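You operate a simulated robot arm through the tools that you are given. There is no shell and no other tool. Be economical: measure what you need, move in short steps, check, and stop when the job is done.

Carry out the task below with a simulated robot arm. There is one attempt and no reset: what you move stays moved.

## Task
Take the bracket off the clamped moulding and unload the fixture.
Fine: slacken the wing nut, lay the bracket on the rubber mat, open the red toggle clamp and put the moulding in the grey tray; nothing else goes on the mat or in the tray; the other brackets and the yellow-banded moulding stay where they lie.

It is judged by the outcome, as a careful person would: the job done as asked, and still so three seconds after it is handed in. It fails if anything else is knocked over, pushed out of place, dropped, spilled or broken.

## Robot
A 7-joint arm with a two-finger parallel gripper, fixed in place. Base frame: the origin is at the foot of the arm, x ahead of it, y to its left, z up; the work surface is at about z = 85. Units: cm, rad, N and s.
With the tool pointing down near the work surface it reaches from about 24 to 68 cm from the base axis. Its first joint turns from -1.152 to 1.152 rad. Payload 2.4 kg.
Tool frame: the origin (TCP) lies between the finger pads and is the grasp point; the fingertips stand 3 cm ahead of it; z points along the fingers, y is the line along which they close. The gripper opens to 9.4 cm. The fingers are 2.8 cm wide and 1 cm thick; the gripper's body (5 by 9.6 cm) begins 5.5 cm behind the TCP.
Orientation is told as [roll, pitch, yaw] about the base's x, y, z axes, in that order, counted from this pose: with the fingers straight down and closing along the base's y, the tool's x points along the base's -x, its y along +y and its z along -z.

## Interface
- The arm moves only by the tool play_rows. Its argument "steps" is a list that holds one entry, the list of rows, each a list of 6 numbers: the shift along the tool's x, y, z in units of 400 mm (1.0 is 400 mm), then the turn, a rotation vector about the tool's x, y, z in units of 90 degrees (1.0 is 90 degrees). In form: [[[dx, dy, dz, wx, wy, wz], ...]]. A call has 1 to 10 rows; each row is the pose to reach, as a shift and turn from the pose commanded when the call began, along the tool's axes at that moment. "gripper" is the closure in counts, from 0 (fully open) to 255 (shut), set as the call begins (left out, the last holds). A call with a number of a shift or a turn outside -1 to 1 is refused whole. Each row takes 0.2 s and may step no farther than 5 cm and 0.15 rad from the row before; otherwise, or with a gripper value out of range, the whole call is refused. Where a pose cannot be reached the arm comes as near as it can. A force on the tool above 40 N (or 10 N above the force at the start of the call, whichever is more), or a blocked arm, ends the call early, and 0.2 s more pass. The fingers move at their own pace (about 15.3 cm/s each) and stop on an object; they squeeze with about 22 N. The grip force told is the motor's: it shows also when the fingers shut on nothing. Time passes only in rows, and 0.2 s behind the last, so rows that repeat a pose let the fingers close. The reply holds the time, the measured pose of the TCP, the force on the tool along the base axes, the opening and the grip force, in the units named above and with some noise, and new pictures: "pictures" is both (left out), scene, wrist or none.
- Cameras (640 x 400 px; columns grow to the right, rows downward): "scene" is fixed at [1.96, 47.49, 144.74]; the picture's right is [-0.74, -0.67, 0.00], its down [-0.38, 0.42, -0.83] and it looks along [0.56, -0.61, -0.56] (base axes); focal length 321 px, centre (320, 200). "wrist" rides on the gripper at [7.6, 1.4, -10.2] in the tool frame; the picture's right is [-0.18, 0.98, 0.00], its down [-0.75, -0.14, -0.64] and it looks along [-0.63, -0.12, 0.77] (tool axes); focal length 243 px, centre (320, 200). There is no depth. A picture from a camera that has moved, and an enlarged one, comes with that camera's place and axes in the base frame and with its lens. The place of the scene camera against the robot may be out by one fixed shift of up to 2.5 cm in any direction.
- zoom(camera, box): a new picture of the part [left, top, right, bottom] of that camera's present view, enlarged. The clock stands still meanwhile.
- sign_off(): hands the job in; it is judged then, once.

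Work in short steps. Places have to be worked out from the pictures, the camera data and where the tool is seen: move nearer, look again, correct. Check each grasp and each placing, and mend what went wrong. You have 120 turns and 170 pictures in all, those below and enlarged ones among them. Open the gripper and draw the arm clear of the work before you hand the job in, unless the task says otherwise; then end with one line.

The tools are called after ">>>" as a command line: name --argument value ..., lists and objects as JSON in quotes. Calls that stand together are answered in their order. play_rows: Moves the arm, as the interface text tells. Its arguments: {"type":"object","properties":{"steps":{"type":"array","items":{"type":"array","items":{"type":"array","items":{"type":"number"}}}},"gripper":{"type":"number"},"pictures":{"type":"string","enum":["both","scene","wrist","none"]}},"required":["steps"]} The other tools are called the same way: zoom (camera, box) takes an enlarged picture of a part of a camera's view; sign_off () hands the job in.

At the start:

```text
clock: 0.0
tcp_pos: [37.77, 5.17, 120.98]
tool_rot: [0.001, 0.001, -0.001]
wrist_force: [-0.6, 0.5, 0.4]
finger_gap: 9.42
grasp_force: 0.0
```

scene: 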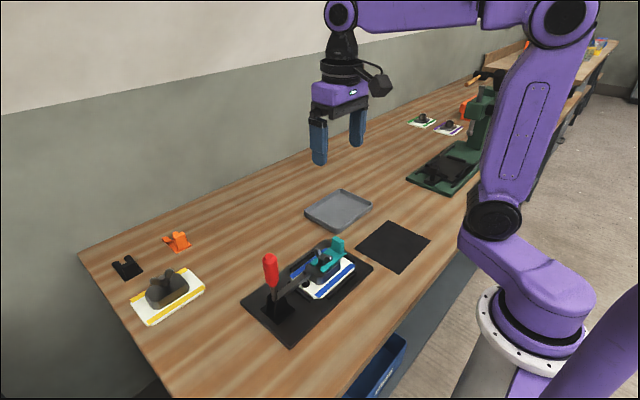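
wrist: 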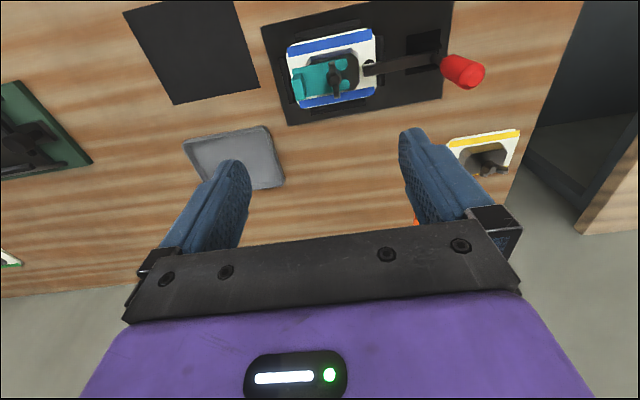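

I start by enlarging the fixture in both views to understand the nut, bracket and clamp.

>>> zoom --camera "scene" --box '[230, 220, 390, 350]'

>>> zoom --camera "wrist" --box '[250, 0, 490, 140]'

```text
3.08 times, centred on (310, 285) of scene
camera zoom: at [1.96, 47.49, 144.74], right [-0.74, -0.67, 0.0], down [-0.38, 0.42, -0.83], along [0.56, -0.61, -0.56], focal length 987 px, centre (351, -62)
```

zoom: 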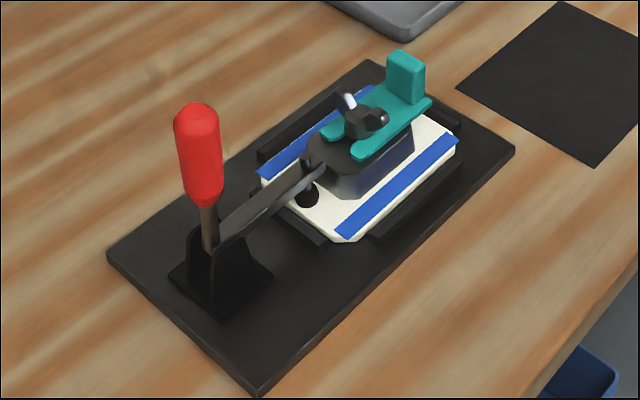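

```text
2.67 times, centred on (370, 70) of wrist
camera zoom: at [30.11, 6.58, 131.17], right [0.18, 0.98, 0.0], down [0.75, -0.14, 0.64], along [0.63, -0.12, -0.77], focal length 647 px, centre (187, 547)
```

zoom: 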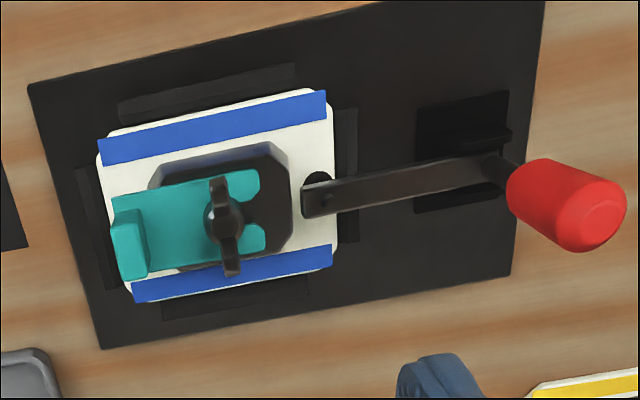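

The wing nut seems to be near (40, 7, ~91) and the red handle near y≈20. I come down to about z=108 for a closer look, staying clear of the handle.

>>> play_rows --steps '[[[0.023, 0.01, 0.11, 0, 0, 0], [0.046, 0.02, 0.22, 0, 0, 0], [0.07, 0.03, 0.325, 0, 0, 0], [0.07, 0.03, 0.325, 0, 0, 0]]]'

```text
clock: 1.0
tcp_pos: [35.01, 6.18, 107.79]
tool_rot: [0.001, 0.0, 0.0]
wrist_force: [-0.1, 0.0, -0.2]
finger_gap: 9.38
grasp_force: 0.2
camera wrist: at [27.27, 7.52, 118.17], right [0.18, 0.98, 0.0], down [0.75, -0.14, 0.64], along [0.63, -0.12, -0.77], focal length 243 px, centre (320, 200)
```

scene: 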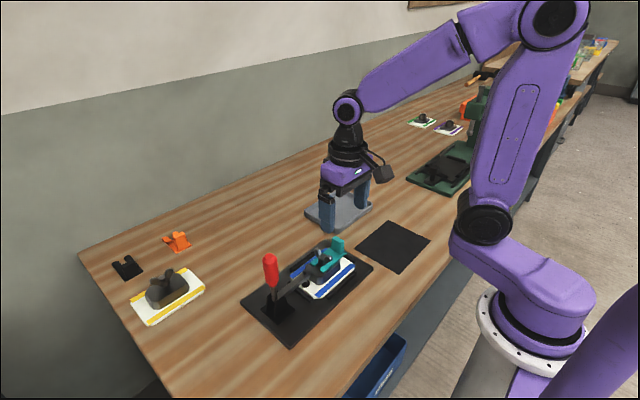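
wrist: 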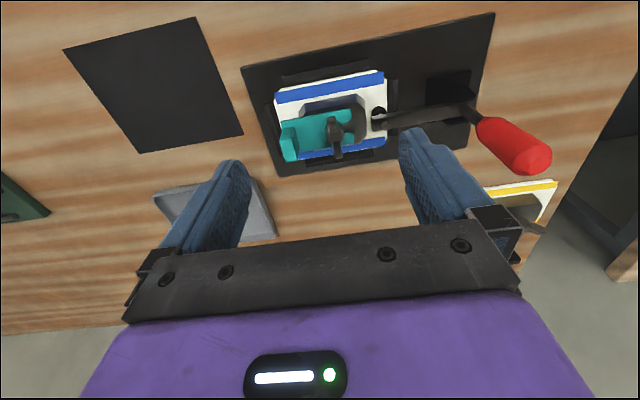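

I zoom for accurate pixel positions from this view.

>>> zoom --camera "wrist" --box '[230, 0, 560, 200]'

>>> zoom --camera "scene" --box '[270, 220, 370, 310]'

```text
1.94 times, centred on (395, 100) of wrist
camera zoom: at [27.27, 7.52, 118.17], right [0.18, 0.98, 0.0], down [0.75, -0.14, 0.64], along [0.63, -0.12, -0.77], focal length 470 px, centre (174, 394)
```

zoom: 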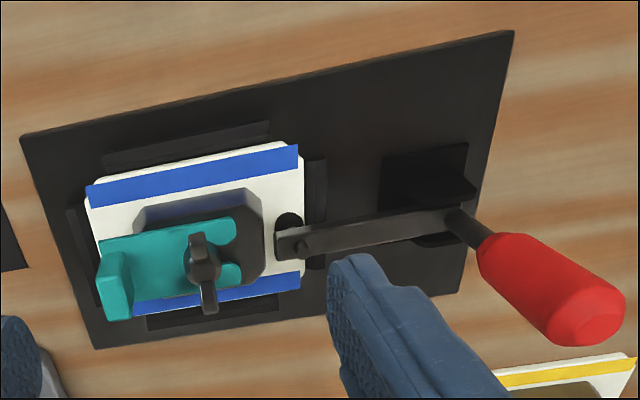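

```text
4.44 times, centred on (320, 265) of scene
camera zoom: at [1.96, 47.49, 144.74], right [-0.74, -0.67, 0.0], down [-0.38, 0.42, -0.83], along [0.56, -0.61, -0.56], focal length 1426 px, centre (320, -89)
```

zoom: 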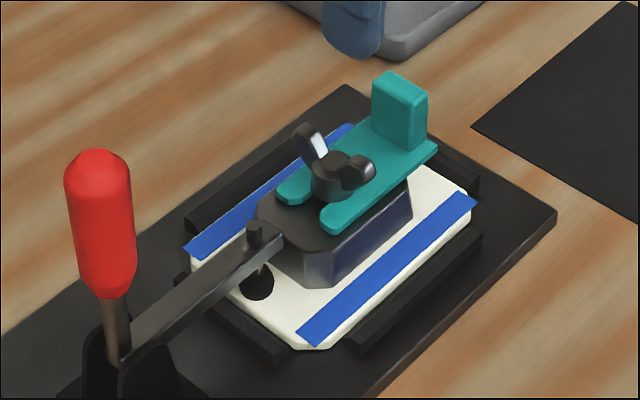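

Intersecting both views: nut hub ≈ (40.0, 6.85, 90), wings along x, fixture square with the base axes, handle at y≈22. I go above the nut with the fingers partly open, and look.

>>> play_rows --steps '[[[-0.06, 0.01, 0.09, 0, 0, 0], [-0.125, 0.017, 0.16, 0, 0, 0], [-0.125, 0.017, 0.24, 0, 0, 0], [-0.125, 0.017, 0.27, 0, 0, 0]]]' --gripper 119

>>> zoom --camera "scene" --box '[270, 200, 390, 310]'

```text
clock: 2.0
tcp_pos: [40.17, 6.98, 97.1]
tool_rot: [-0.001, 0.0, 0.001]
wrist_force: [0.1, -0.1, -0.5]
finger_gap: 5.0
grasp_force: 0.1
camera wrist: at [32.34, 8.35, 107.37], right [0.18, 0.98, 0.0], down [0.75, -0.14, 0.64], along [0.63, -0.12, -0.77], focal length 243 px, centre (320, 200)
```

scene: 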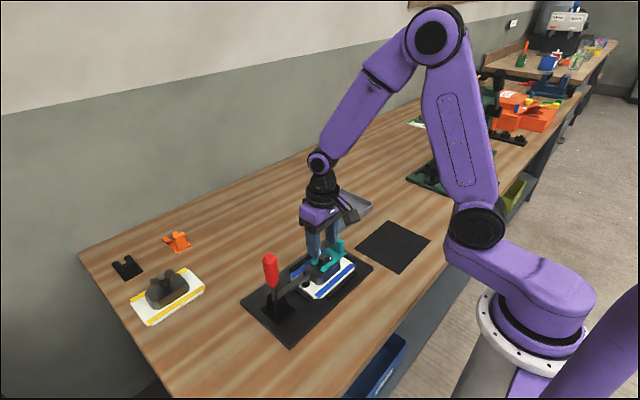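
wrist: 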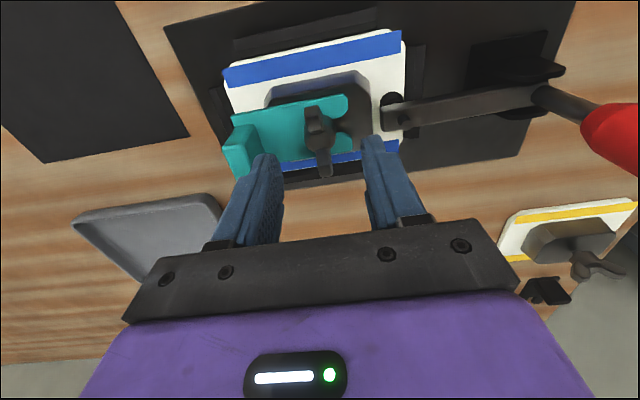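

```text
3.64 times, centred on (330, 255) of scene
camera zoom: at [1.96, 47.49, 144.74], right [-0.74, -0.67, 0.0], down [-0.38, 0.42, -0.83], along [0.56, -0.61, -0.56], focal length 1167 px, centre (284, 0)
```

zoom: 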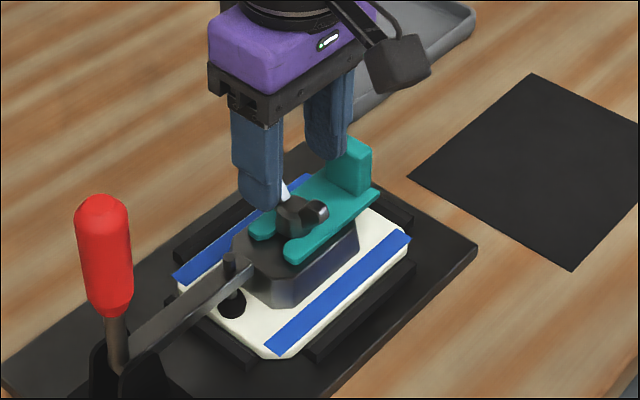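

The nut lies between the fingers. I zoom the wrist view for the exact nut/finger alignment.

>>> zoom --camera "wrist" --box '[210, 20, 450, 200]'

```text
2.22 times, centred on (330, 110) of wrist
camera zoom: at [32.34, 8.35, 107.37], right [0.18, 0.98, 0.0], down [0.75, -0.14, 0.64], along [0.63, -0.12, -0.77], focal length 539 px, centre (298, 400)
```

zoom: 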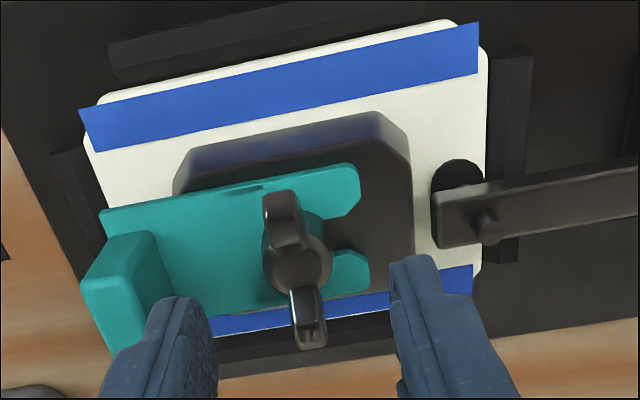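

The nut hub is at about (40.1, 6.9), with wings along x, so the current yaw suits. I descend to TCP z≈93 (tips ~90) and check the clearance.

>>> play_rows --steps '[[[0.0, 0, 0.05, 0, 0, 0], [0.003, 0, 0.09, 0, 0, 0], [0.003, 0, 0.1025, 0, 0, 0], [0.003, 0, 0.1025, 0, 0, 0]]]' --pictures "wrist"

>>> zoom --camera "scene" --box '[280, 210, 370, 300]'

```text
clock: 3.0
tcp_pos: [40.07, 7.12, 92.91]
tool_rot: [0.0, -0.002, 0.002]
wrist_force: [-2.1, -1.0, 17.0]
finger_gap: 5.06
grasp_force: 0.1
camera wrist: at [32.22, 8.39, 103.26], right [0.18, 0.98, 0.0], down [0.75, -0.14, 0.64], along [0.63, -0.12, -0.77], focal length 243 px, centre (320, 200)
```

wrist: 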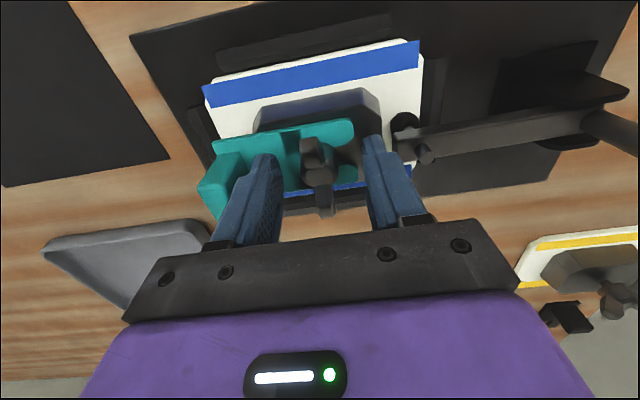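

```text
4.44 times, centred on (325, 255) of scene
camera zoom: at [1.93, 47.48, 144.75], right [-0.74, -0.67, 0.0], down [-0.38, 0.42, -0.83], along [0.56, -0.61, -0.56], focal length 1426 px, centre (298, -44)
```

zoom: 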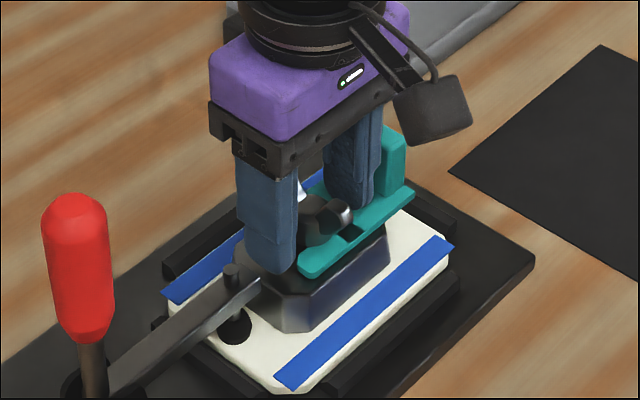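

17 N of upward force: a tip is resting on the bracket, so its top is z≈89.9. I rise 0.4 cm and then close on the wings.

>>> play_rows --steps '[[[0, 0, -0.011, 0, 0, 0], [0, 0, -0.011, 0, 0, 0]]]' --pictures "none"

>>> play_rows --steps '[[[0, 0, 0, 0, 0, 0], [0, 0, 0, 0, 0, 0], [0, 0, 0, 0, 0, 0]]]' --gripper 255 --pictures "wrist"

```text
clock: 3.6
tcp_pos: [39.95, 6.98, 93.46]
tool_rot: [0.001, -0.001, 0.0]
wrist_force: [-0.5, 0.7, 1.2]
finger_gap: 5.02
grasp_force: 0.0
```

```text
clock: 4.4
tcp_pos: [39.97, 7.07, 93.45]
tool_rot: [-0.001, -0.002, 0.0]
wrist_force: [-0.3, -0.2, 0.7]
finger_gap: 2.39
grasp_force: 22.4
camera wrist: at [32.2, 8.36, 103.71], right [0.18, 0.98, 0.0], down [0.75, -0.14, 0.64], along [0.63, -0.12, -0.77], focal length 243 px, centre (320, 200)
```

wrist: 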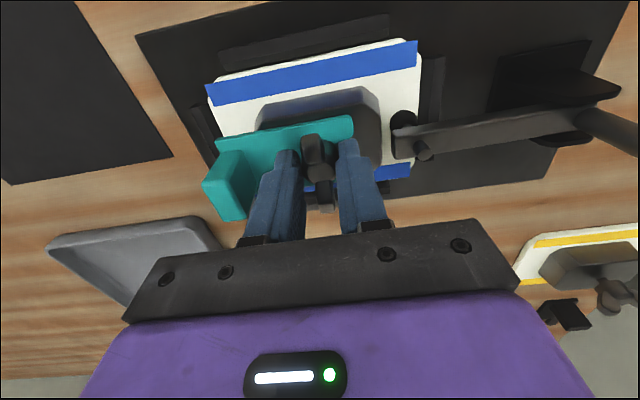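

The fingers hold the hub (2.39 cm). Now I turn counter-clockwise seen from above (about tool −z), 8 rows of about 8°.

>>> play_rows --steps '[[[0, 0, 0, 0, 0, -0.09], [0, 0, 0, 0, 0, -0.18], [0, 0, 0, 0, 0, -0.27], [0, 0, 0, 0, 0, -0.36], [0, 0, 0, 0, 0, -0.45], [0, 0, 0, 0, 0, -0.54], [0, 0, 0, 0, 0, -0.63], [0, 0, 0, 0, 0, -0.72]]]'

>>> zoom --camera "scene" --box '[280, 210, 370, 300]'

```text
clock: 6.2
tcp_pos: [40.07, 7.11, 93.42]
tool_rot: [-0.002, -0.003, 1.134]
wrist_force: [6.0, -4.7, 2.9]
finger_gap: 2.35
grasp_force: 22.1
camera wrist: at [35.37, 0.75, 103.69], right [-0.81, 0.58, 0.0], down [0.44, 0.62, 0.64], along [0.38, 0.52, -0.77], focal length 243 px, centre (320, 200)
```

scene: 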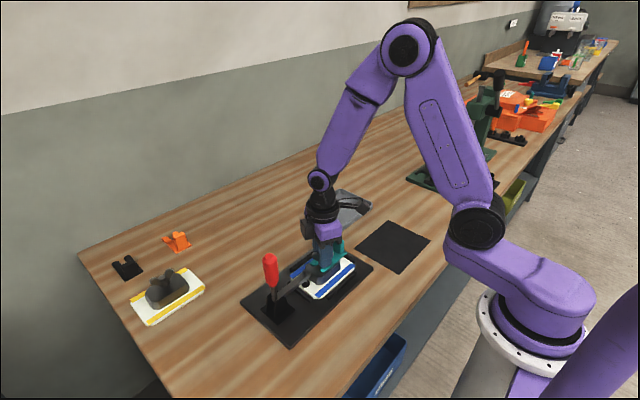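
wrist: 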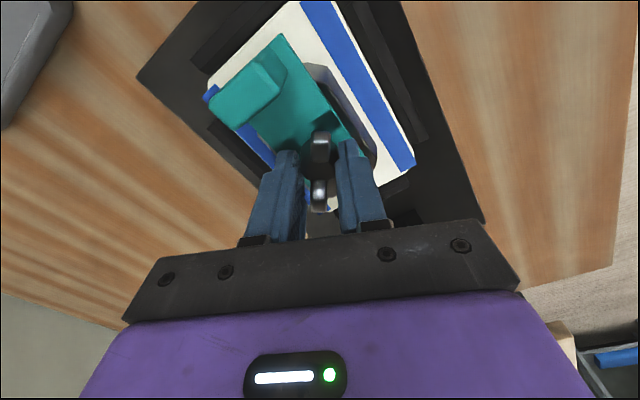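

```text
4.44 times, centred on (325, 255) of scene
camera zoom: at [1.97, 47.48, 144.75], right [-0.74, -0.67, 0.0], down [-0.38, 0.42, -0.83], along [0.56, -0.61, -0.56], focal length 1426 px, centre (298, -44)
```

zoom: 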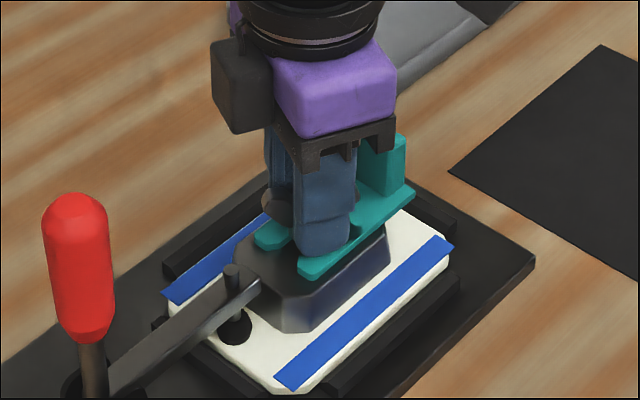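

The nut turned with the gripper (wings still aligned between fingers). I continue the same turn.

>>> play_rows --steps '[[[0, 0, 0, 0, 0, -0.09], [0, 0, 0, 0, 0, -0.18], [0, 0, 0, 0, 0, -0.27], [0, 0, 0, 0, 0, -0.36], [0, 0, 0, 0, 0, -0.45], [0, 0, 0, 0, 0, -0.54], [0, 0, 0, 0, 0, -0.63], [0, 0, 0, 0, 0, -0.72]]]' --pictures "wrist"

```text
clock: 8.0
tcp_pos: [40.01, 7.09, 93.42]
tool_rot: [0.002, 0.001, 2.267]
wrist_force: [5.3, -4.1, -11.5]
finger_gap: 2.27
grasp_force: 22.2
camera wrist: at [43.61, 0.27, 103.75], right [-0.87, -0.49, 0.0], down [-0.37, 0.67, 0.64], along [-0.32, 0.56, -0.77], focal length 243 px, centre (320, 200)
```

wrist: 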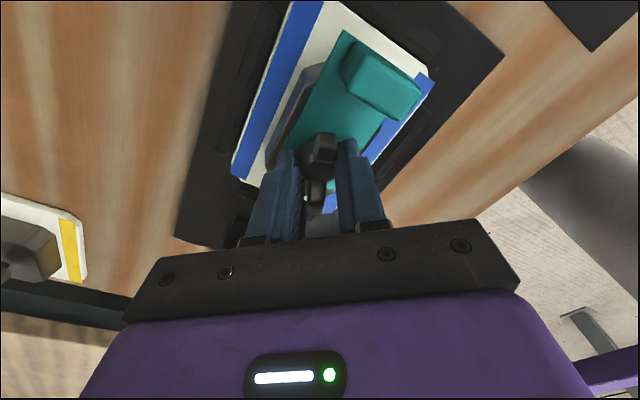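

Vertical force is −11.5 N now, and I am unsure whether the nut climbs or sinks. I release, rise to the earlier viewing height, and rotate back towards yaw 0 to compare.

>>> play_rows --steps '[[[0, 0, 0, 0, 0, 0], [0, 0, 0, 0, 0, 0], [0, 0, -0.04, 0, 0, 0], [0, 0, -0.092, 0, 0, 0]]]' --gripper 119 --pictures "none"

>>> play_rows --steps '[[[0, 0, 0, 0, 0, 0.09], [0, 0, 0, 0, 0, 0.18], [0, 0, 0, 0, 0, 0.27], [0, 0, 0, 0, 0, 0.36], [0, 0, 0, 0, 0, 0.45], [0, 0, 0, 0, 0, 0.54], [0, 0, 0, 0, 0, 0.63], [0, 0, 0, 0, 0, 0.72]]]' --pictures "none"

>>> play_rows --steps '[[[0, 0, 0, 0, 0, 0.09], [0, 0, 0, 0, 0, 0.18], [0, 0, 0, 0, 0, 0.27], [0, 0, 0, 0, 0, 0.36], [0, 0, 0, 0, 0, 0.45], [0, 0, 0, 0, 0, 0.54], [0, 0, 0, 0, 0, 0.63], [0, 0, 0, 0, 0, 0.722]]]' --pictures "none"

>>> zoom --camera "wrist" --box '[210, 20, 450, 200]'

>>> zoom --camera "scene" --box '[270, 200, 390, 310]'

```text
clock: 9.0
tcp_pos: [39.87, 7.21, 97.11]
tool_rot: [-0.001, 0.0, 2.263]
wrist_force: [0.1, -0.3, 0.4]
finger_gap: 5.02
grasp_force: 0.1
```

```text
clock: 10.8
tcp_pos: [39.93, 7.03, 97.01]
tool_rot: [0.0, 0.0, 1.129]
wrist_force: [-0.8, 0.8, 0.2]
finger_gap: 5.0
grasp_force: 0.1
```

```text
clock: 12.6
tcp_pos: [39.79, 7.14, 97.12]
tool_rot: [-0.001, -0.001, -0.006]
wrist_force: [1.1, -0.3, -0.5]
finger_gap: 5.01
grasp_force: 0.1
```

```text
2.22 times, centred on (330, 110) of wrist
camera zoom: at [32.11, 8.47, 107.42], right [0.19, 0.98, 0.0], down [0.75, -0.14, 0.64], along [0.63, -0.12, -0.77], focal length 539 px, centre (298, 400)
```

zoom: 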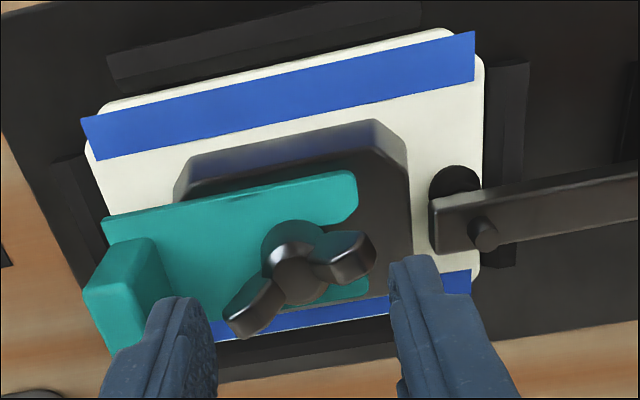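

```text
3.64 times, centred on (330, 255) of scene
camera zoom: at [1.96, 47.49, 144.74], right [-0.74, -0.67, 0.0], down [-0.38, 0.42, -0.83], along [0.56, -0.61, -0.56], focal length 1167 px, centre (284, 0)
```

zoom: 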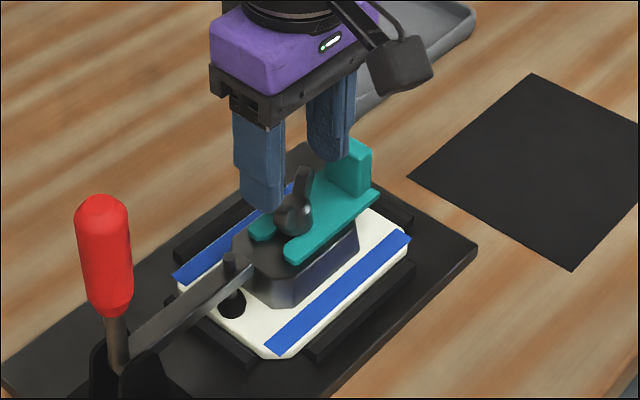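

I zoom further on the nut to see whether it lifted off the bracket.

>>> zoom --camera "wrist" --box '[290, 90, 390, 180]'

>>> zoom --camera "scene" --box '[330, 235, 380, 275]'

>>> zoom --camera "scene" --box '[325, 235, 375, 275]'

```text
4.44 times, centred on (340, 135) of wrist
camera zoom: at [32.11, 8.47, 107.42], right [0.19, 0.98, 0.0], down [0.75, -0.14, 0.64], along [0.63, -0.12, -0.77], focal length 1078 px, centre (231, 489)
```

zoom: 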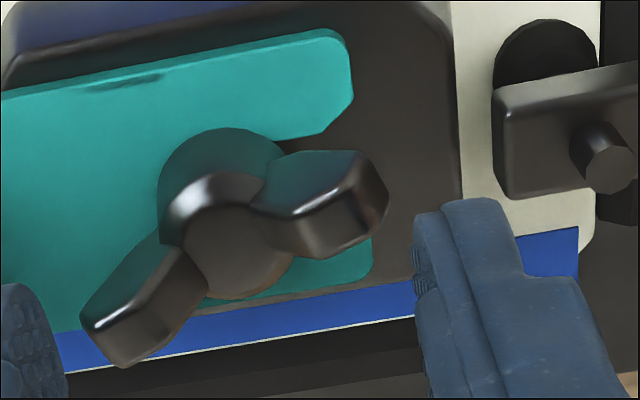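

```text
10.00 times, centred on (355, 255) of scene
camera zoom: at [1.96, 47.49, 144.74], right [-0.74, -0.67, 0.0], down [-0.38, 0.42, -0.83], along [0.56, -0.61, -0.56], focal length 3209 px, centre (-30, -350)
```

zoom: 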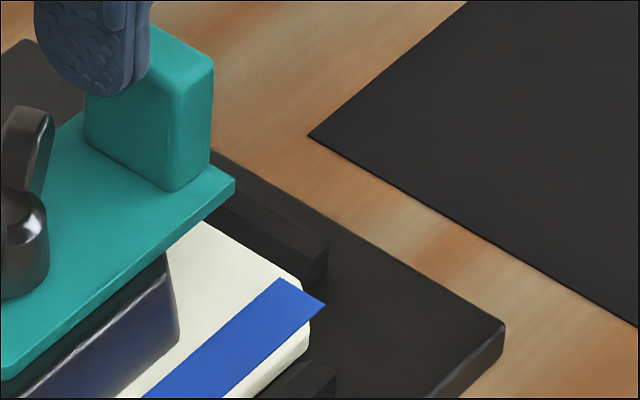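

```text
10.00 times, centred on (350, 255) of scene
camera zoom: at [1.96, 47.49, 144.74], right [-0.74, -0.67, 0.0], down [-0.38, 0.42, -0.83], along [0.56, -0.61, -0.56], focal length 3209 px, centre (20, -350)
```

zoom: 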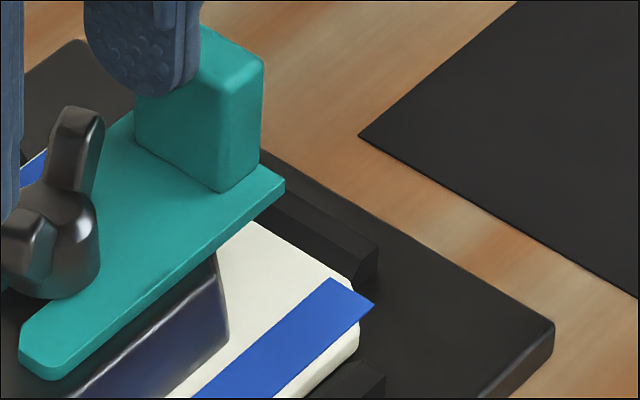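

The wings sit at ≈129°, so the nut followed fully, and it seems to have risen about 0.4 cm. I go round to yaw −50° to regrip for another half turn.

>>> play_rows --steps '[[[0, 0, 0, 0, 0, 0.09], [0, 0, 0, 0, 0, 0.18], [0, 0, 0, 0, 0, 0.27], [0, 0, 0, 0, 0, 0.36], [0, 0, 0, 0, 0, 0.45], [0, 0, 0, 0, 0, 0.54], [0, 0, 0, 0, 0, 0.563]]]' --pictures "wrist"

```text
clock: 14.2
tcp_pos: [39.9, 7.17, 97.03]
tool_rot: [-0.001, -0.002, -0.888]
wrist_force: [-0.4, -0.2, 0.3]
finger_gap: 5.01
grasp_force: 0.0
camera wrist: at [36.1, 13.86, 107.35], right [0.88, 0.48, 0.0], down [0.37, -0.67, 0.64], along [0.31, -0.56, -0.77], focal length 243 px, centre (320, 200)
```

wrist: 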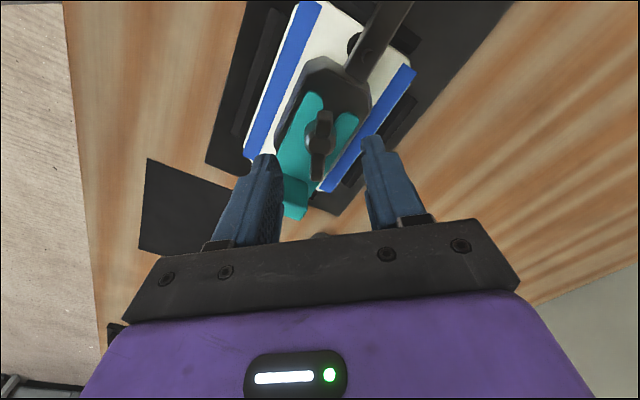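

The wings line up with the fingers. I descend and close.

>>> play_rows --steps '[[[0, 0, 0.045, 0, 0, 0], [0, 0, 0.089, 0, 0, 0], [0, 0, 0.089, 0, 0, 0]]]' --pictures "none"

>>> play_rows --steps '[[[0, 0, 0, 0, 0, 0], [0, 0, 0, 0, 0, 0], [0, 0, 0, 0, 0, 0]]]' --gripper 255 --pictures "wrist"

```text
clock: 15.0
tcp_pos: [40.05, 7.07, 93.56]
tool_rot: [0.0, 0.0, -0.887]
wrist_force: [-0.1, 0.5, 0.7]
finger_gap: 5.0
grasp_force: 0.1
```

```text
clock: 15.8
tcp_pos: [39.97, 7.21, 93.49]
tool_rot: [-0.001, 0.002, -0.886]
wrist_force: [1.3, 0.2, -1.3]
finger_gap: 2.28
grasp_force: 21.9
camera wrist: at [36.1, 13.83, 103.81], right [0.88, 0.48, 0.0], down [0.37, -0.67, 0.64], along [0.31, -0.56, -0.77], focal length 243 px, centre (320, 200)
```

wrist: 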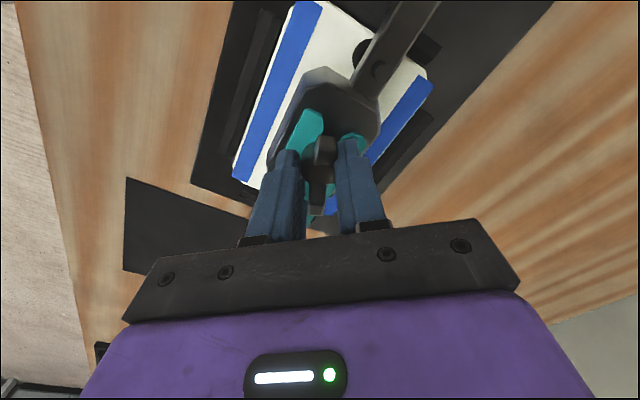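

Gripped again (2.28 cm). I turn counter-clockwise in two stages.

>>> play_rows --steps '[[[0, 0, 0, 0, 0, -0.09], [0, 0, 0, 0, 0, -0.18], [0, 0, 0, 0, 0, -0.27], [0, 0, 0, 0, 0, -0.36], [0, 0, 0, 0, 0, -0.45], [0, 0, 0, 0, 0, -0.54], [0, 0, 0, 0, 0, -0.63], [0, 0, 0, 0, 0, -0.72], [0, 0, 0, 0, 0, -0.81], [0, 0, 0, 0, 0, -0.9]]]' --pictures "none"

>>> play_rows --steps '[[[0, 0, 0, 0, 0, -0.09], [0, 0, 0, 0, 0, -0.18], [0, 0, 0, 0, 0, -0.27], [0, 0, 0, 0, 0, -0.36], [0, 0, 0, 0, 0, -0.45], [0, 0, 0, 0, 0, -0.54], [0, 0, 0, 0, 0, -0.63], [0, 0, 0, 0, 0, -0.72], [0, 0, 0, 0, 0, -0.81], [0, 0, 0, 0, 0, -0.9]]]' --pictures "wrist"

```text
clock: 18.0
tcp_pos: [39.81, 7.01, 93.57]
tool_rot: [0.0, 0.0, 0.529]
wrist_force: [-3.6, -14.5, -7.1]
finger_gap: 2.3
grasp_force: 21.4
```

```text
clock: 20.2
tcp_pos: [39.95, 7.16, 93.49]
tool_rot: [-0.003, 0.0, 1.943]
wrist_force: [4.7, -13.5, 12.4]
finger_gap: 2.31
grasp_force: 21.8
camera wrist: at [41.25, -0.6, 103.81], right [-0.98, -0.18, 0.0], down [-0.14, 0.75, 0.64], along [-0.12, 0.63, -0.77], focal length 243 px, centre (320, 200)
```

wrist: 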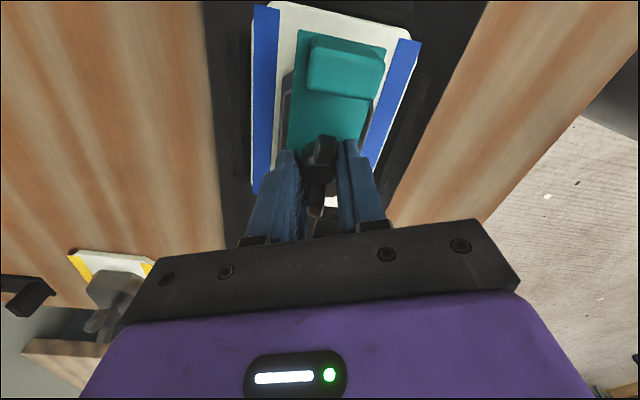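

About 290° turned in total. I release, rise, and inspect nut height.

>>> play_rows --steps '[[[0, 0, 0, 0, 0, 0], [0, 0, 0, 0, 0, 0], [0, 0, -0.04, 0, 0, 0], [0, 0, -0.092, 0, 0, 0]]]' --gripper 119 --pictures "none"

>>> zoom --camera "wrist" --box '[240, 20, 400, 190]'

>>> zoom --camera "scene" --box '[285, 230, 355, 290]'

```text
clock: 21.2
tcp_pos: [39.89, 7.07, 97.23]
tool_rot: [0.002, -0.001, 1.939]
wrist_force: [1.2, -0.9, 0.2]
finger_gap: 5.0
grasp_force: 0.1
```

```text
2.35 times, centred on (320, 105) of wrist
camera zoom: at [41.23, -0.7, 107.44], right [-0.98, -0.18, 0.0], down [-0.14, 0.75, 0.64], along [-0.12, 0.63, -0.77], focal length 571 px, centre (320, 424)
```

zoom: 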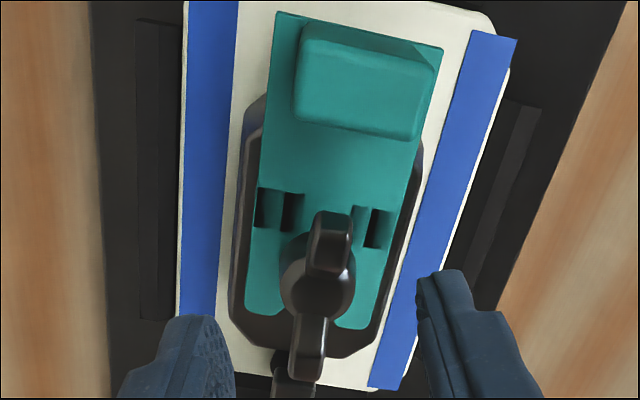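

```text
6.67 times, centred on (320, 260) of scene
camera zoom: at [1.96, 47.49, 144.74], right [-0.74, -0.67, 0.0], down [-0.38, 0.42, -0.83], along [0.56, -0.61, -0.56], focal length 2139 px, centre (320, -200)
```

zoom: 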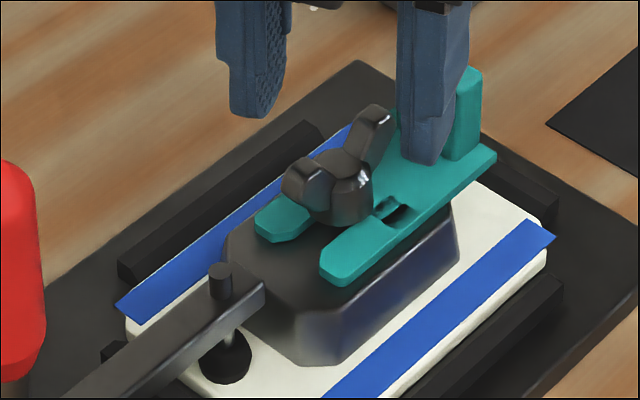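

The bracket has rectangular openings near the fork; I zoom in to see whether pegs locate it.

>>> zoom --camera "wrist" --box '[285, 80, 365, 140]'

>>> zoom --camera "scene" --box '[310, 240, 350, 275]'

```text
6.67 times, centred on (325, 110) of wrist
camera zoom: at [41.23, -0.7, 107.44], right [-0.98, -0.18, 0.0], down [-0.14, 0.75, 0.64], along [-0.12, 0.63, -0.77], focal length 1618 px, centre (287, 800)
```

zoom: 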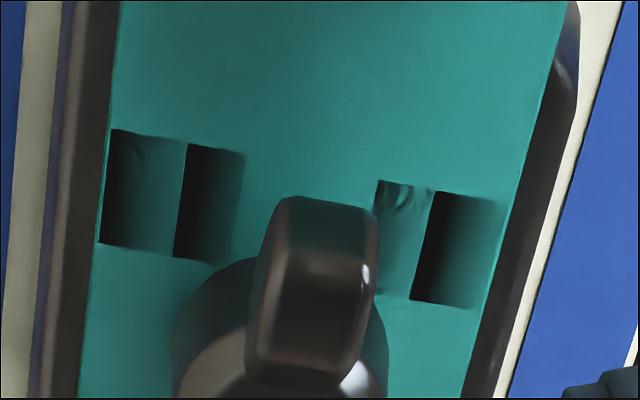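

```text
11.43 times, centred on (330, 258) of scene
camera zoom: at [1.96, 47.49, 144.74], right [-0.74, -0.67, 0.0], down [-0.38, 0.42, -0.83], along [0.56, -0.61, -0.56], focal length 3667 px, centre (206, -457)
```

zoom: 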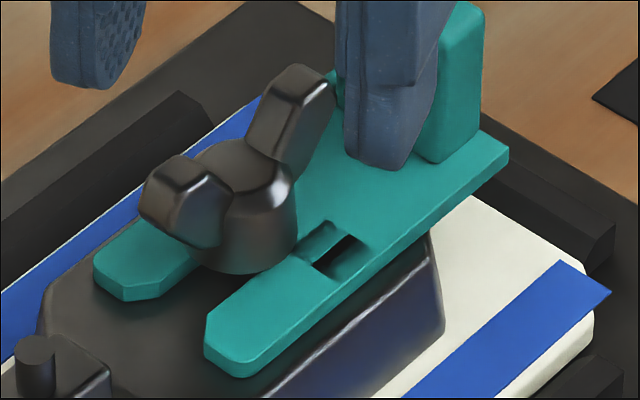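

These look like features of the bracket itself; the nut sits visibly looser. I'll grip the tab (≈(39.8, 1.4), z 90–93, ~3.3 cm wide) along x at yaw 90°. First I rise and turn to yaw 90°.

>>> play_rows --steps '[[[0, 0, -0.05, 0, 0, 0.08], [0, 0, -0.08, 0, 0, 0.16], [0, 0, -0.08, 0, 0, 0.234], [0, 0, -0.08, 0, 0, 0.234]]]' --gripper 92 --pictures "none"

>>> play_rows --steps '[[[0.06, 0, 0, 0, 0, 0], [0.14, 0, 0, 0, 0, 0], [0.14, 0, 0, 0, 0, 0]]]' --pictures "wrist"

>>> zoom --camera "wrist" --box '[220, 40, 420, 200]'

```text
clock: 22.2
tcp_pos: [39.97, 7.13, 100.31]
tool_rot: [0.0, -0.001, 1.571]
wrist_force: [0.7, -0.6, -0.3]
finger_gap: 5.98
grasp_force: 0.0
```

```text
clock: 23.0
tcp_pos: [39.97, 1.56, 100.2]
tool_rot: [-0.002, 0.001, 1.572]
wrist_force: [0.6, 0.3, -0.7]
finger_gap: 5.99
grasp_force: 0.1
camera wrist: at [38.4, -6.14, 110.58], right [-0.98, 0.18, 0.0], down [0.14, 0.75, 0.64], along [0.12, 0.63, -0.77], focal length 243 px, centre (320, 200)
```

wrist: 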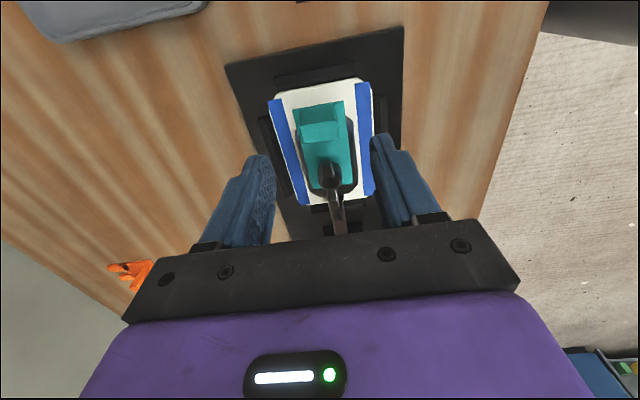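

```text
2.50 times, centred on (320, 120) of wrist
camera zoom: at [38.4, -6.14, 110.58], right [-0.98, 0.18, 0.0], down [0.14, 0.75, 0.64], along [0.12, 0.63, -0.77], focal length 606 px, centre (320, 400)
```

zoom: 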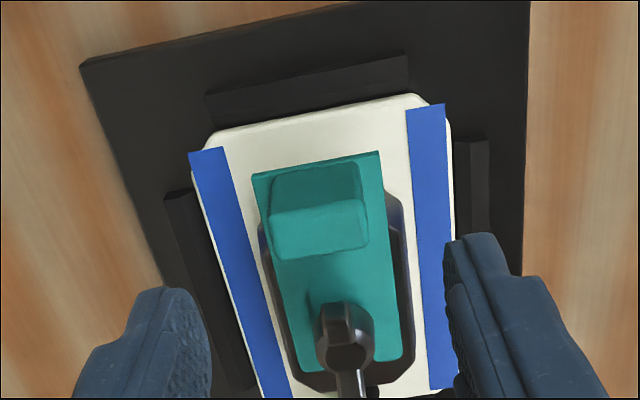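

The dark "slots" were only finger shadows. The tab's top centre is ≈(39.9, 1.6), right under the tool. I descend to z≈93.4.

>>> play_rows --steps '[[[0, 0.001, 0.08, 0, 0, 0], [0, 0.001, 0.14, 0, 0, 0], [0, 0.001, 0.17, 0, 0, 0], [0, 0.001, 0.17, 0, 0, 0]]]' --pictures "wrist"

>>> zoom --camera "scene" --box '[290, 220, 370, 290]'

```text
clock: 24.0
tcp_pos: [39.93, 1.54, 93.48]
tool_rot: [0.001, 0.001, 1.574]
wrist_force: [0.7, -0.3, 0.1]
finger_gap: 6.0
grasp_force: 0.0
camera wrist: at [38.38, -6.2, 103.74], right [-0.98, 0.18, 0.0], down [0.14, 0.75, 0.64], along [0.12, 0.63, -0.77], focal length 243 px, centre (320, 200)
```

wrist: 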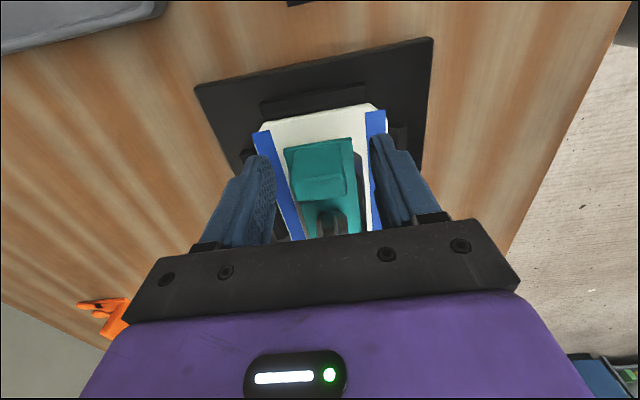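

```text
5.71 times, centred on (330, 255) of scene
camera zoom: at [1.96, 47.49, 144.74], right [-0.74, -0.67, 0.0], down [-0.38, 0.42, -0.83], along [0.56, -0.61, -0.56], focal length 1834 px, centre (263, -114)
```

zoom: 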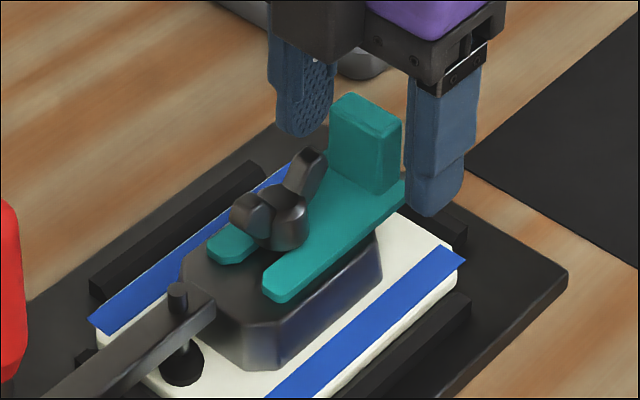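

The fingers straddle the tab. I close on it.

>>> play_rows --steps '[[[0, 0, 0, 0, 0, 0], [0, 0, 0, 0, 0, 0], [0, 0, 0, 0, 0, 0]]]' --gripper 255 --pictures "none"

>>> zoom --camera "scene" --box '[290, 220, 370, 290]'

```text
clock: 24.8
tcp_pos: [39.77, 1.48, 93.38]
tool_rot: [0.0, 0.001, 1.573]
wrist_force: [0.4, -1.1, 0.7]
finger_gap: 2.99
grasp_force: 21.8
```

```text
5.71 times, centred on (330, 255) of scene
camera zoom: at [1.96, 47.49, 144.74], right [-0.74, -0.67, 0.0], down [-0.38, 0.42, -0.83], along [0.56, -0.61, -0.56], focal length 1834 px, centre (263, -114)
```

zoom: 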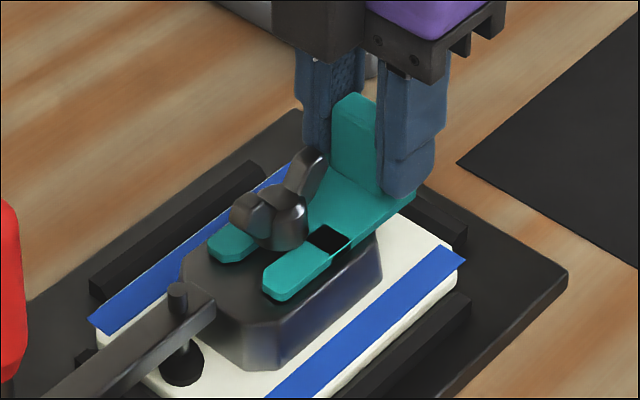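

The tab is held (2.99 cm). I pull gently toward −y by 1 cm to test whether the bracket is free.

>>> play_rows --steps '[[[0.005, 0, -0.002, 0, 0, 0], [0.012, 0, -0.002, 0, 0, 0], [0.018, 0, -0.002, 0, 0, 0], [0.025, 0, -0.002, 0, 0, 0]]]' --pictures "none"

>>> zoom --camera "scene" --box '[290, 220, 370, 290]'

```text
clock: 25.8
tcp_pos: [39.67, 0.49, 93.64]
tool_rot: [0.002, 0.001, 1.573]
wrist_force: [-0.6, -0.1, -1.8]
finger_gap: 2.96
grasp_force: 22.0
```

```text
5.71 times, centred on (330, 255) of scene
camera zoom: at [1.96, 47.49, 144.74], right [-0.74, -0.67, 0.0], down [-0.38, 0.42, -0.83], along [0.56, -0.61, -0.56], focal length 1834 px, centre (263, -114)
```

zoom: 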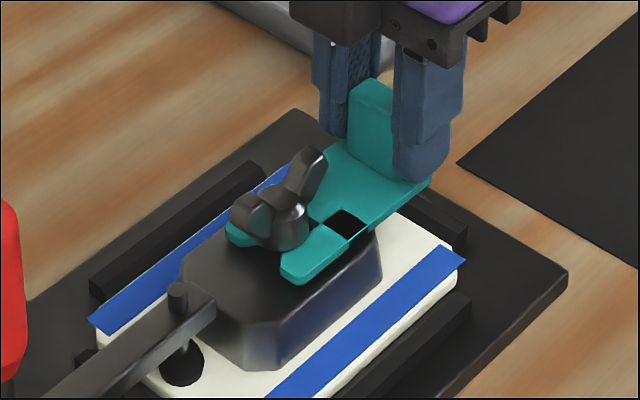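

It slides free. I pull another 5 cm along −y, then check.

>>> play_rows --steps '[[[0.03, 0, 0, 0, 0, 0], [0.06, 0, 0, 0, 0, 0], [0.09, 0, 0, 0, 0, 0], [0.125, 0, 0, 0, 0, 0], [0.125, 0, 0, 0, 0, 0]]]' --pictures "scene"

>>> zoom --camera "scene" --box '[290, 210, 390, 290]'

```text
clock: 27.0
tcp_pos: [39.93, -4.54, 93.7]
tool_rot: [0.0, -0.002, 1.573]
wrist_force: [-0.7, -0.1, -1.3]
finger_gap: 3.0
grasp_force: 22.2
```

scene: 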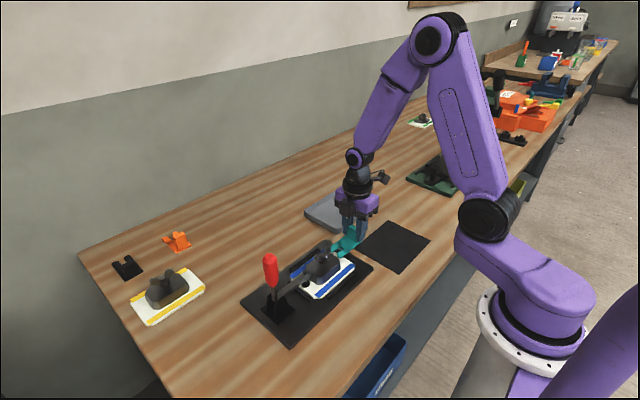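

```text
5.00 times, centred on (340, 250) of scene
camera zoom: at [1.96, 47.49, 144.74], right [-0.74, -0.67, 0.0], down [-0.38, 0.42, -0.83], along [0.56, -0.61, -0.56], focal length 1604 px, centre (220, -50)
```

zoom: 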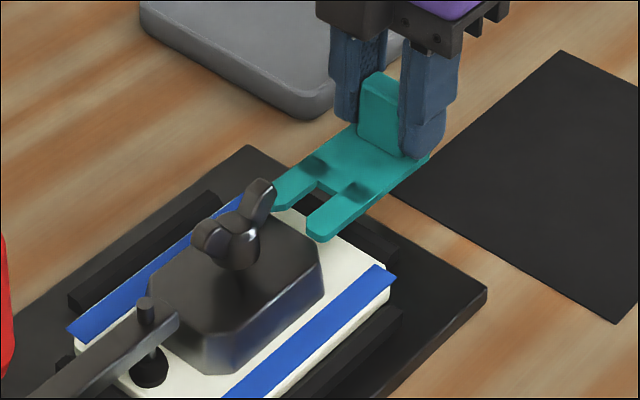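

The bracket is clear of the nut. I lift 3 cm and carry it over the mat (centre ≈ (33.4, −14.6)).

>>> play_rows --steps '[[[0.0, 0, -0.075, 0, 0, 0], [0.1, 0.04, -0.075, 0, 0, 0], [0.2, 0.09, -0.075, 0, 0, 0], [0.28, 0.13, -0.075, 0, 0, 0], [0.335, 0.1625, -0.075, 0, 0, 0], [0.335, 0.1625, -0.075, 0, 0, 0]]]'

>>> zoom --camera "scene" --box '[320, 190, 450, 290]'

```text
clock: 28.4
tcp_pos: [33.66, -17.73, 96.63]
tool_rot: [0.0, -0.001, 1.574]
wrist_force: [-0.1, -0.5, -0.8]
finger_gap: 2.99
grasp_force: 22.1
camera wrist: at [32.13, -25.5, 106.96], right [-0.98, 0.18, 0.0], down [0.14, 0.75, 0.64], along [0.12, 0.63, -0.77], focal length 243 px, centre (320, 200)
```

scene: 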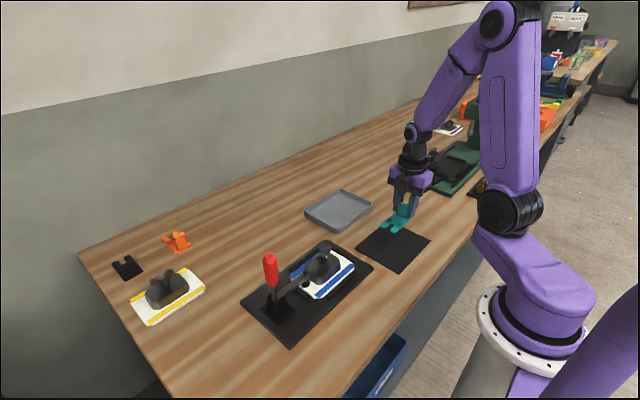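
wrist: 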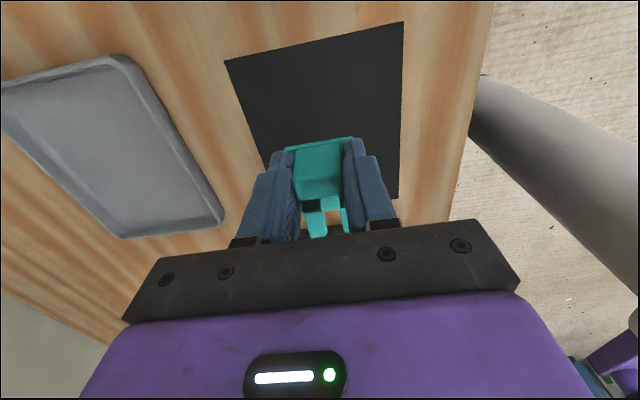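

```text
4.00 times, centred on (385, 240) of scene
camera zoom: at [1.96, 47.49, 144.74], right [-0.74, -0.67, 0.0], down [-0.38, 0.42, -0.83], along [0.56, -0.61, -0.56], focal length 1283 px, centre (60, 40)
```

zoom: 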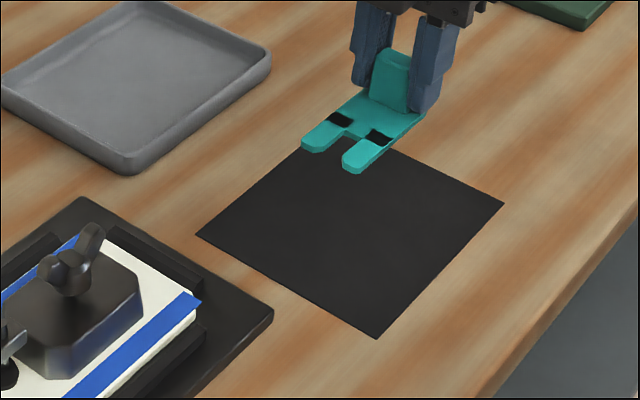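

Mat corners recomputed as x 26.5–40.3, y −23…−6.3; the bracket hangs inside it. I lower to z≈90.3, then creep.

>>> play_rows --steps '[[[0, 0, 0.06, 0, 0, 0], [0, 0, 0.12, 0, 0, 0], [0, 0, 0.158, 0, 0, 0], [0, 0, 0.158, 0, 0, 0]]]' --pictures "none"

>>> zoom --camera "scene" --box '[340, 190, 440, 280]'

```text
clock: 29.4
tcp_pos: [33.44, -17.85, 90.37]
tool_rot: [-0.001, 0.002, 1.573]
wrist_force: [0.1, -0.1, -1.7]
finger_gap: 2.97
grasp_force: 22.5
```

```text
4.44 times, centred on (390, 235) of scene
camera zoom: at [1.96, 47.49, 144.74], right [-0.74, -0.67, 0.0], down [-0.38, 0.42, -0.83], along [0.56, -0.61, -0.56], focal length 1426 px, centre (9, 44)
```

zoom: 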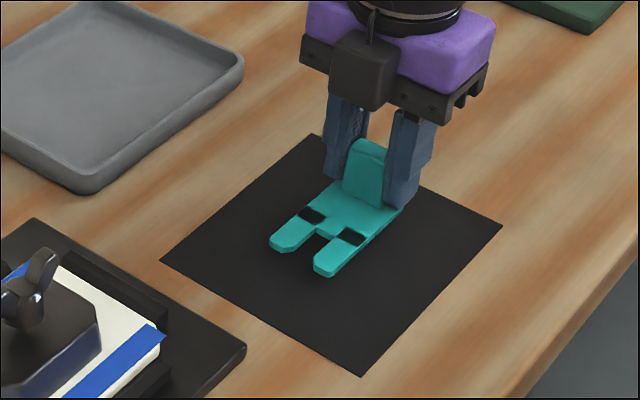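

The bracket is near the mat and no contact is felt yet. I creep down up to 0.9 cm and watch the force.

>>> play_rows --steps '[[[0, 0, 0.006, 0, 0, 0], [0, 0, 0.012, 0, 0, 0], [0, 0, 0.015, 0, 0, 0]]]' --pictures "none"

>>> play_rows --steps '[[[0, 0, 0.003, 0, 0, 0], [0, 0, 0.006, 0, 0, 0], [0, 0, 0.008, 0, 0, 0]]]' --pictures "none"

```text
clock: 30.2
tcp_pos: [33.6, -17.93, 89.83]
tool_rot: [0.0, 0.0, 1.573]
wrist_force: [0.5, -1.0, -0.6]
finger_gap: 2.95
grasp_force: 21.7
```

```text
clock: 31.0
tcp_pos: [33.44, -17.88, 89.43]
tool_rot: [0.001, -0.001, 1.573]
wrist_force: [0.5, -0.1, -1.1]
finger_gap: 2.99
grasp_force: 22.1
```

Still free; I creep on.

>>> play_rows --steps '[[[0, 0, 0.003, 0, 0, 0], [0, 0, 0.006, 0, 0, 0], [0, 0, 0.008, 0, 0, 0]]]' --pictures "none"

>>> zoom --camera "scene" --box '[355, 210, 415, 260]'

```text
clock: 31.8
tcp_pos: [33.5, -17.91, 89.21]
tool_rot: [0.001, 0.001, 1.573]
wrist_force: [-0.4, 0.0, -1.4]
finger_gap: 2.94
grasp_force: 21.7
```

```text
8.00 times, centred on (385, 235) of scene
camera zoom: at [1.96, 47.49, 144.74], right [-0.74, -0.67, 0.0], down [-0.38, 0.42, -0.83], along [0.56, -0.61, -0.56], focal length 2567 px, centre (-200, -80)
```

zoom: 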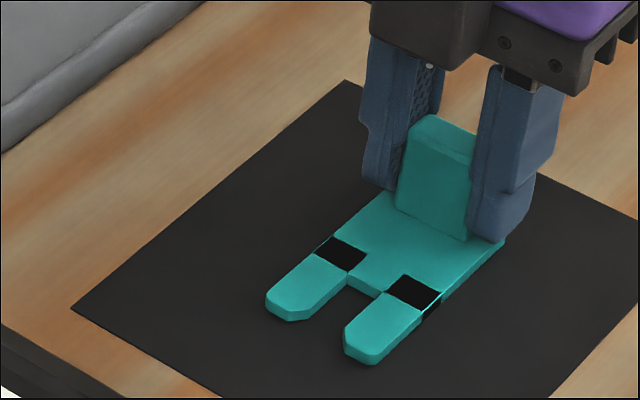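

Nearly touching; a few more tenths.

>>> play_rows --steps '[[[0, 0, 0.003, 0, 0, 0], [0, 0, 0.006, 0, 0, 0], [0, 0, 0.008, 0, 0, 0]]]' --pictures "none"

```text
clock: 32.6
tcp_pos: [33.46, -17.72, 88.83]
tool_rot: [-0.001, -0.001, 1.572]
wrist_force: [-1.8, -0.3, 18.7]
finger_gap: 3.01
grasp_force: 21.7
```

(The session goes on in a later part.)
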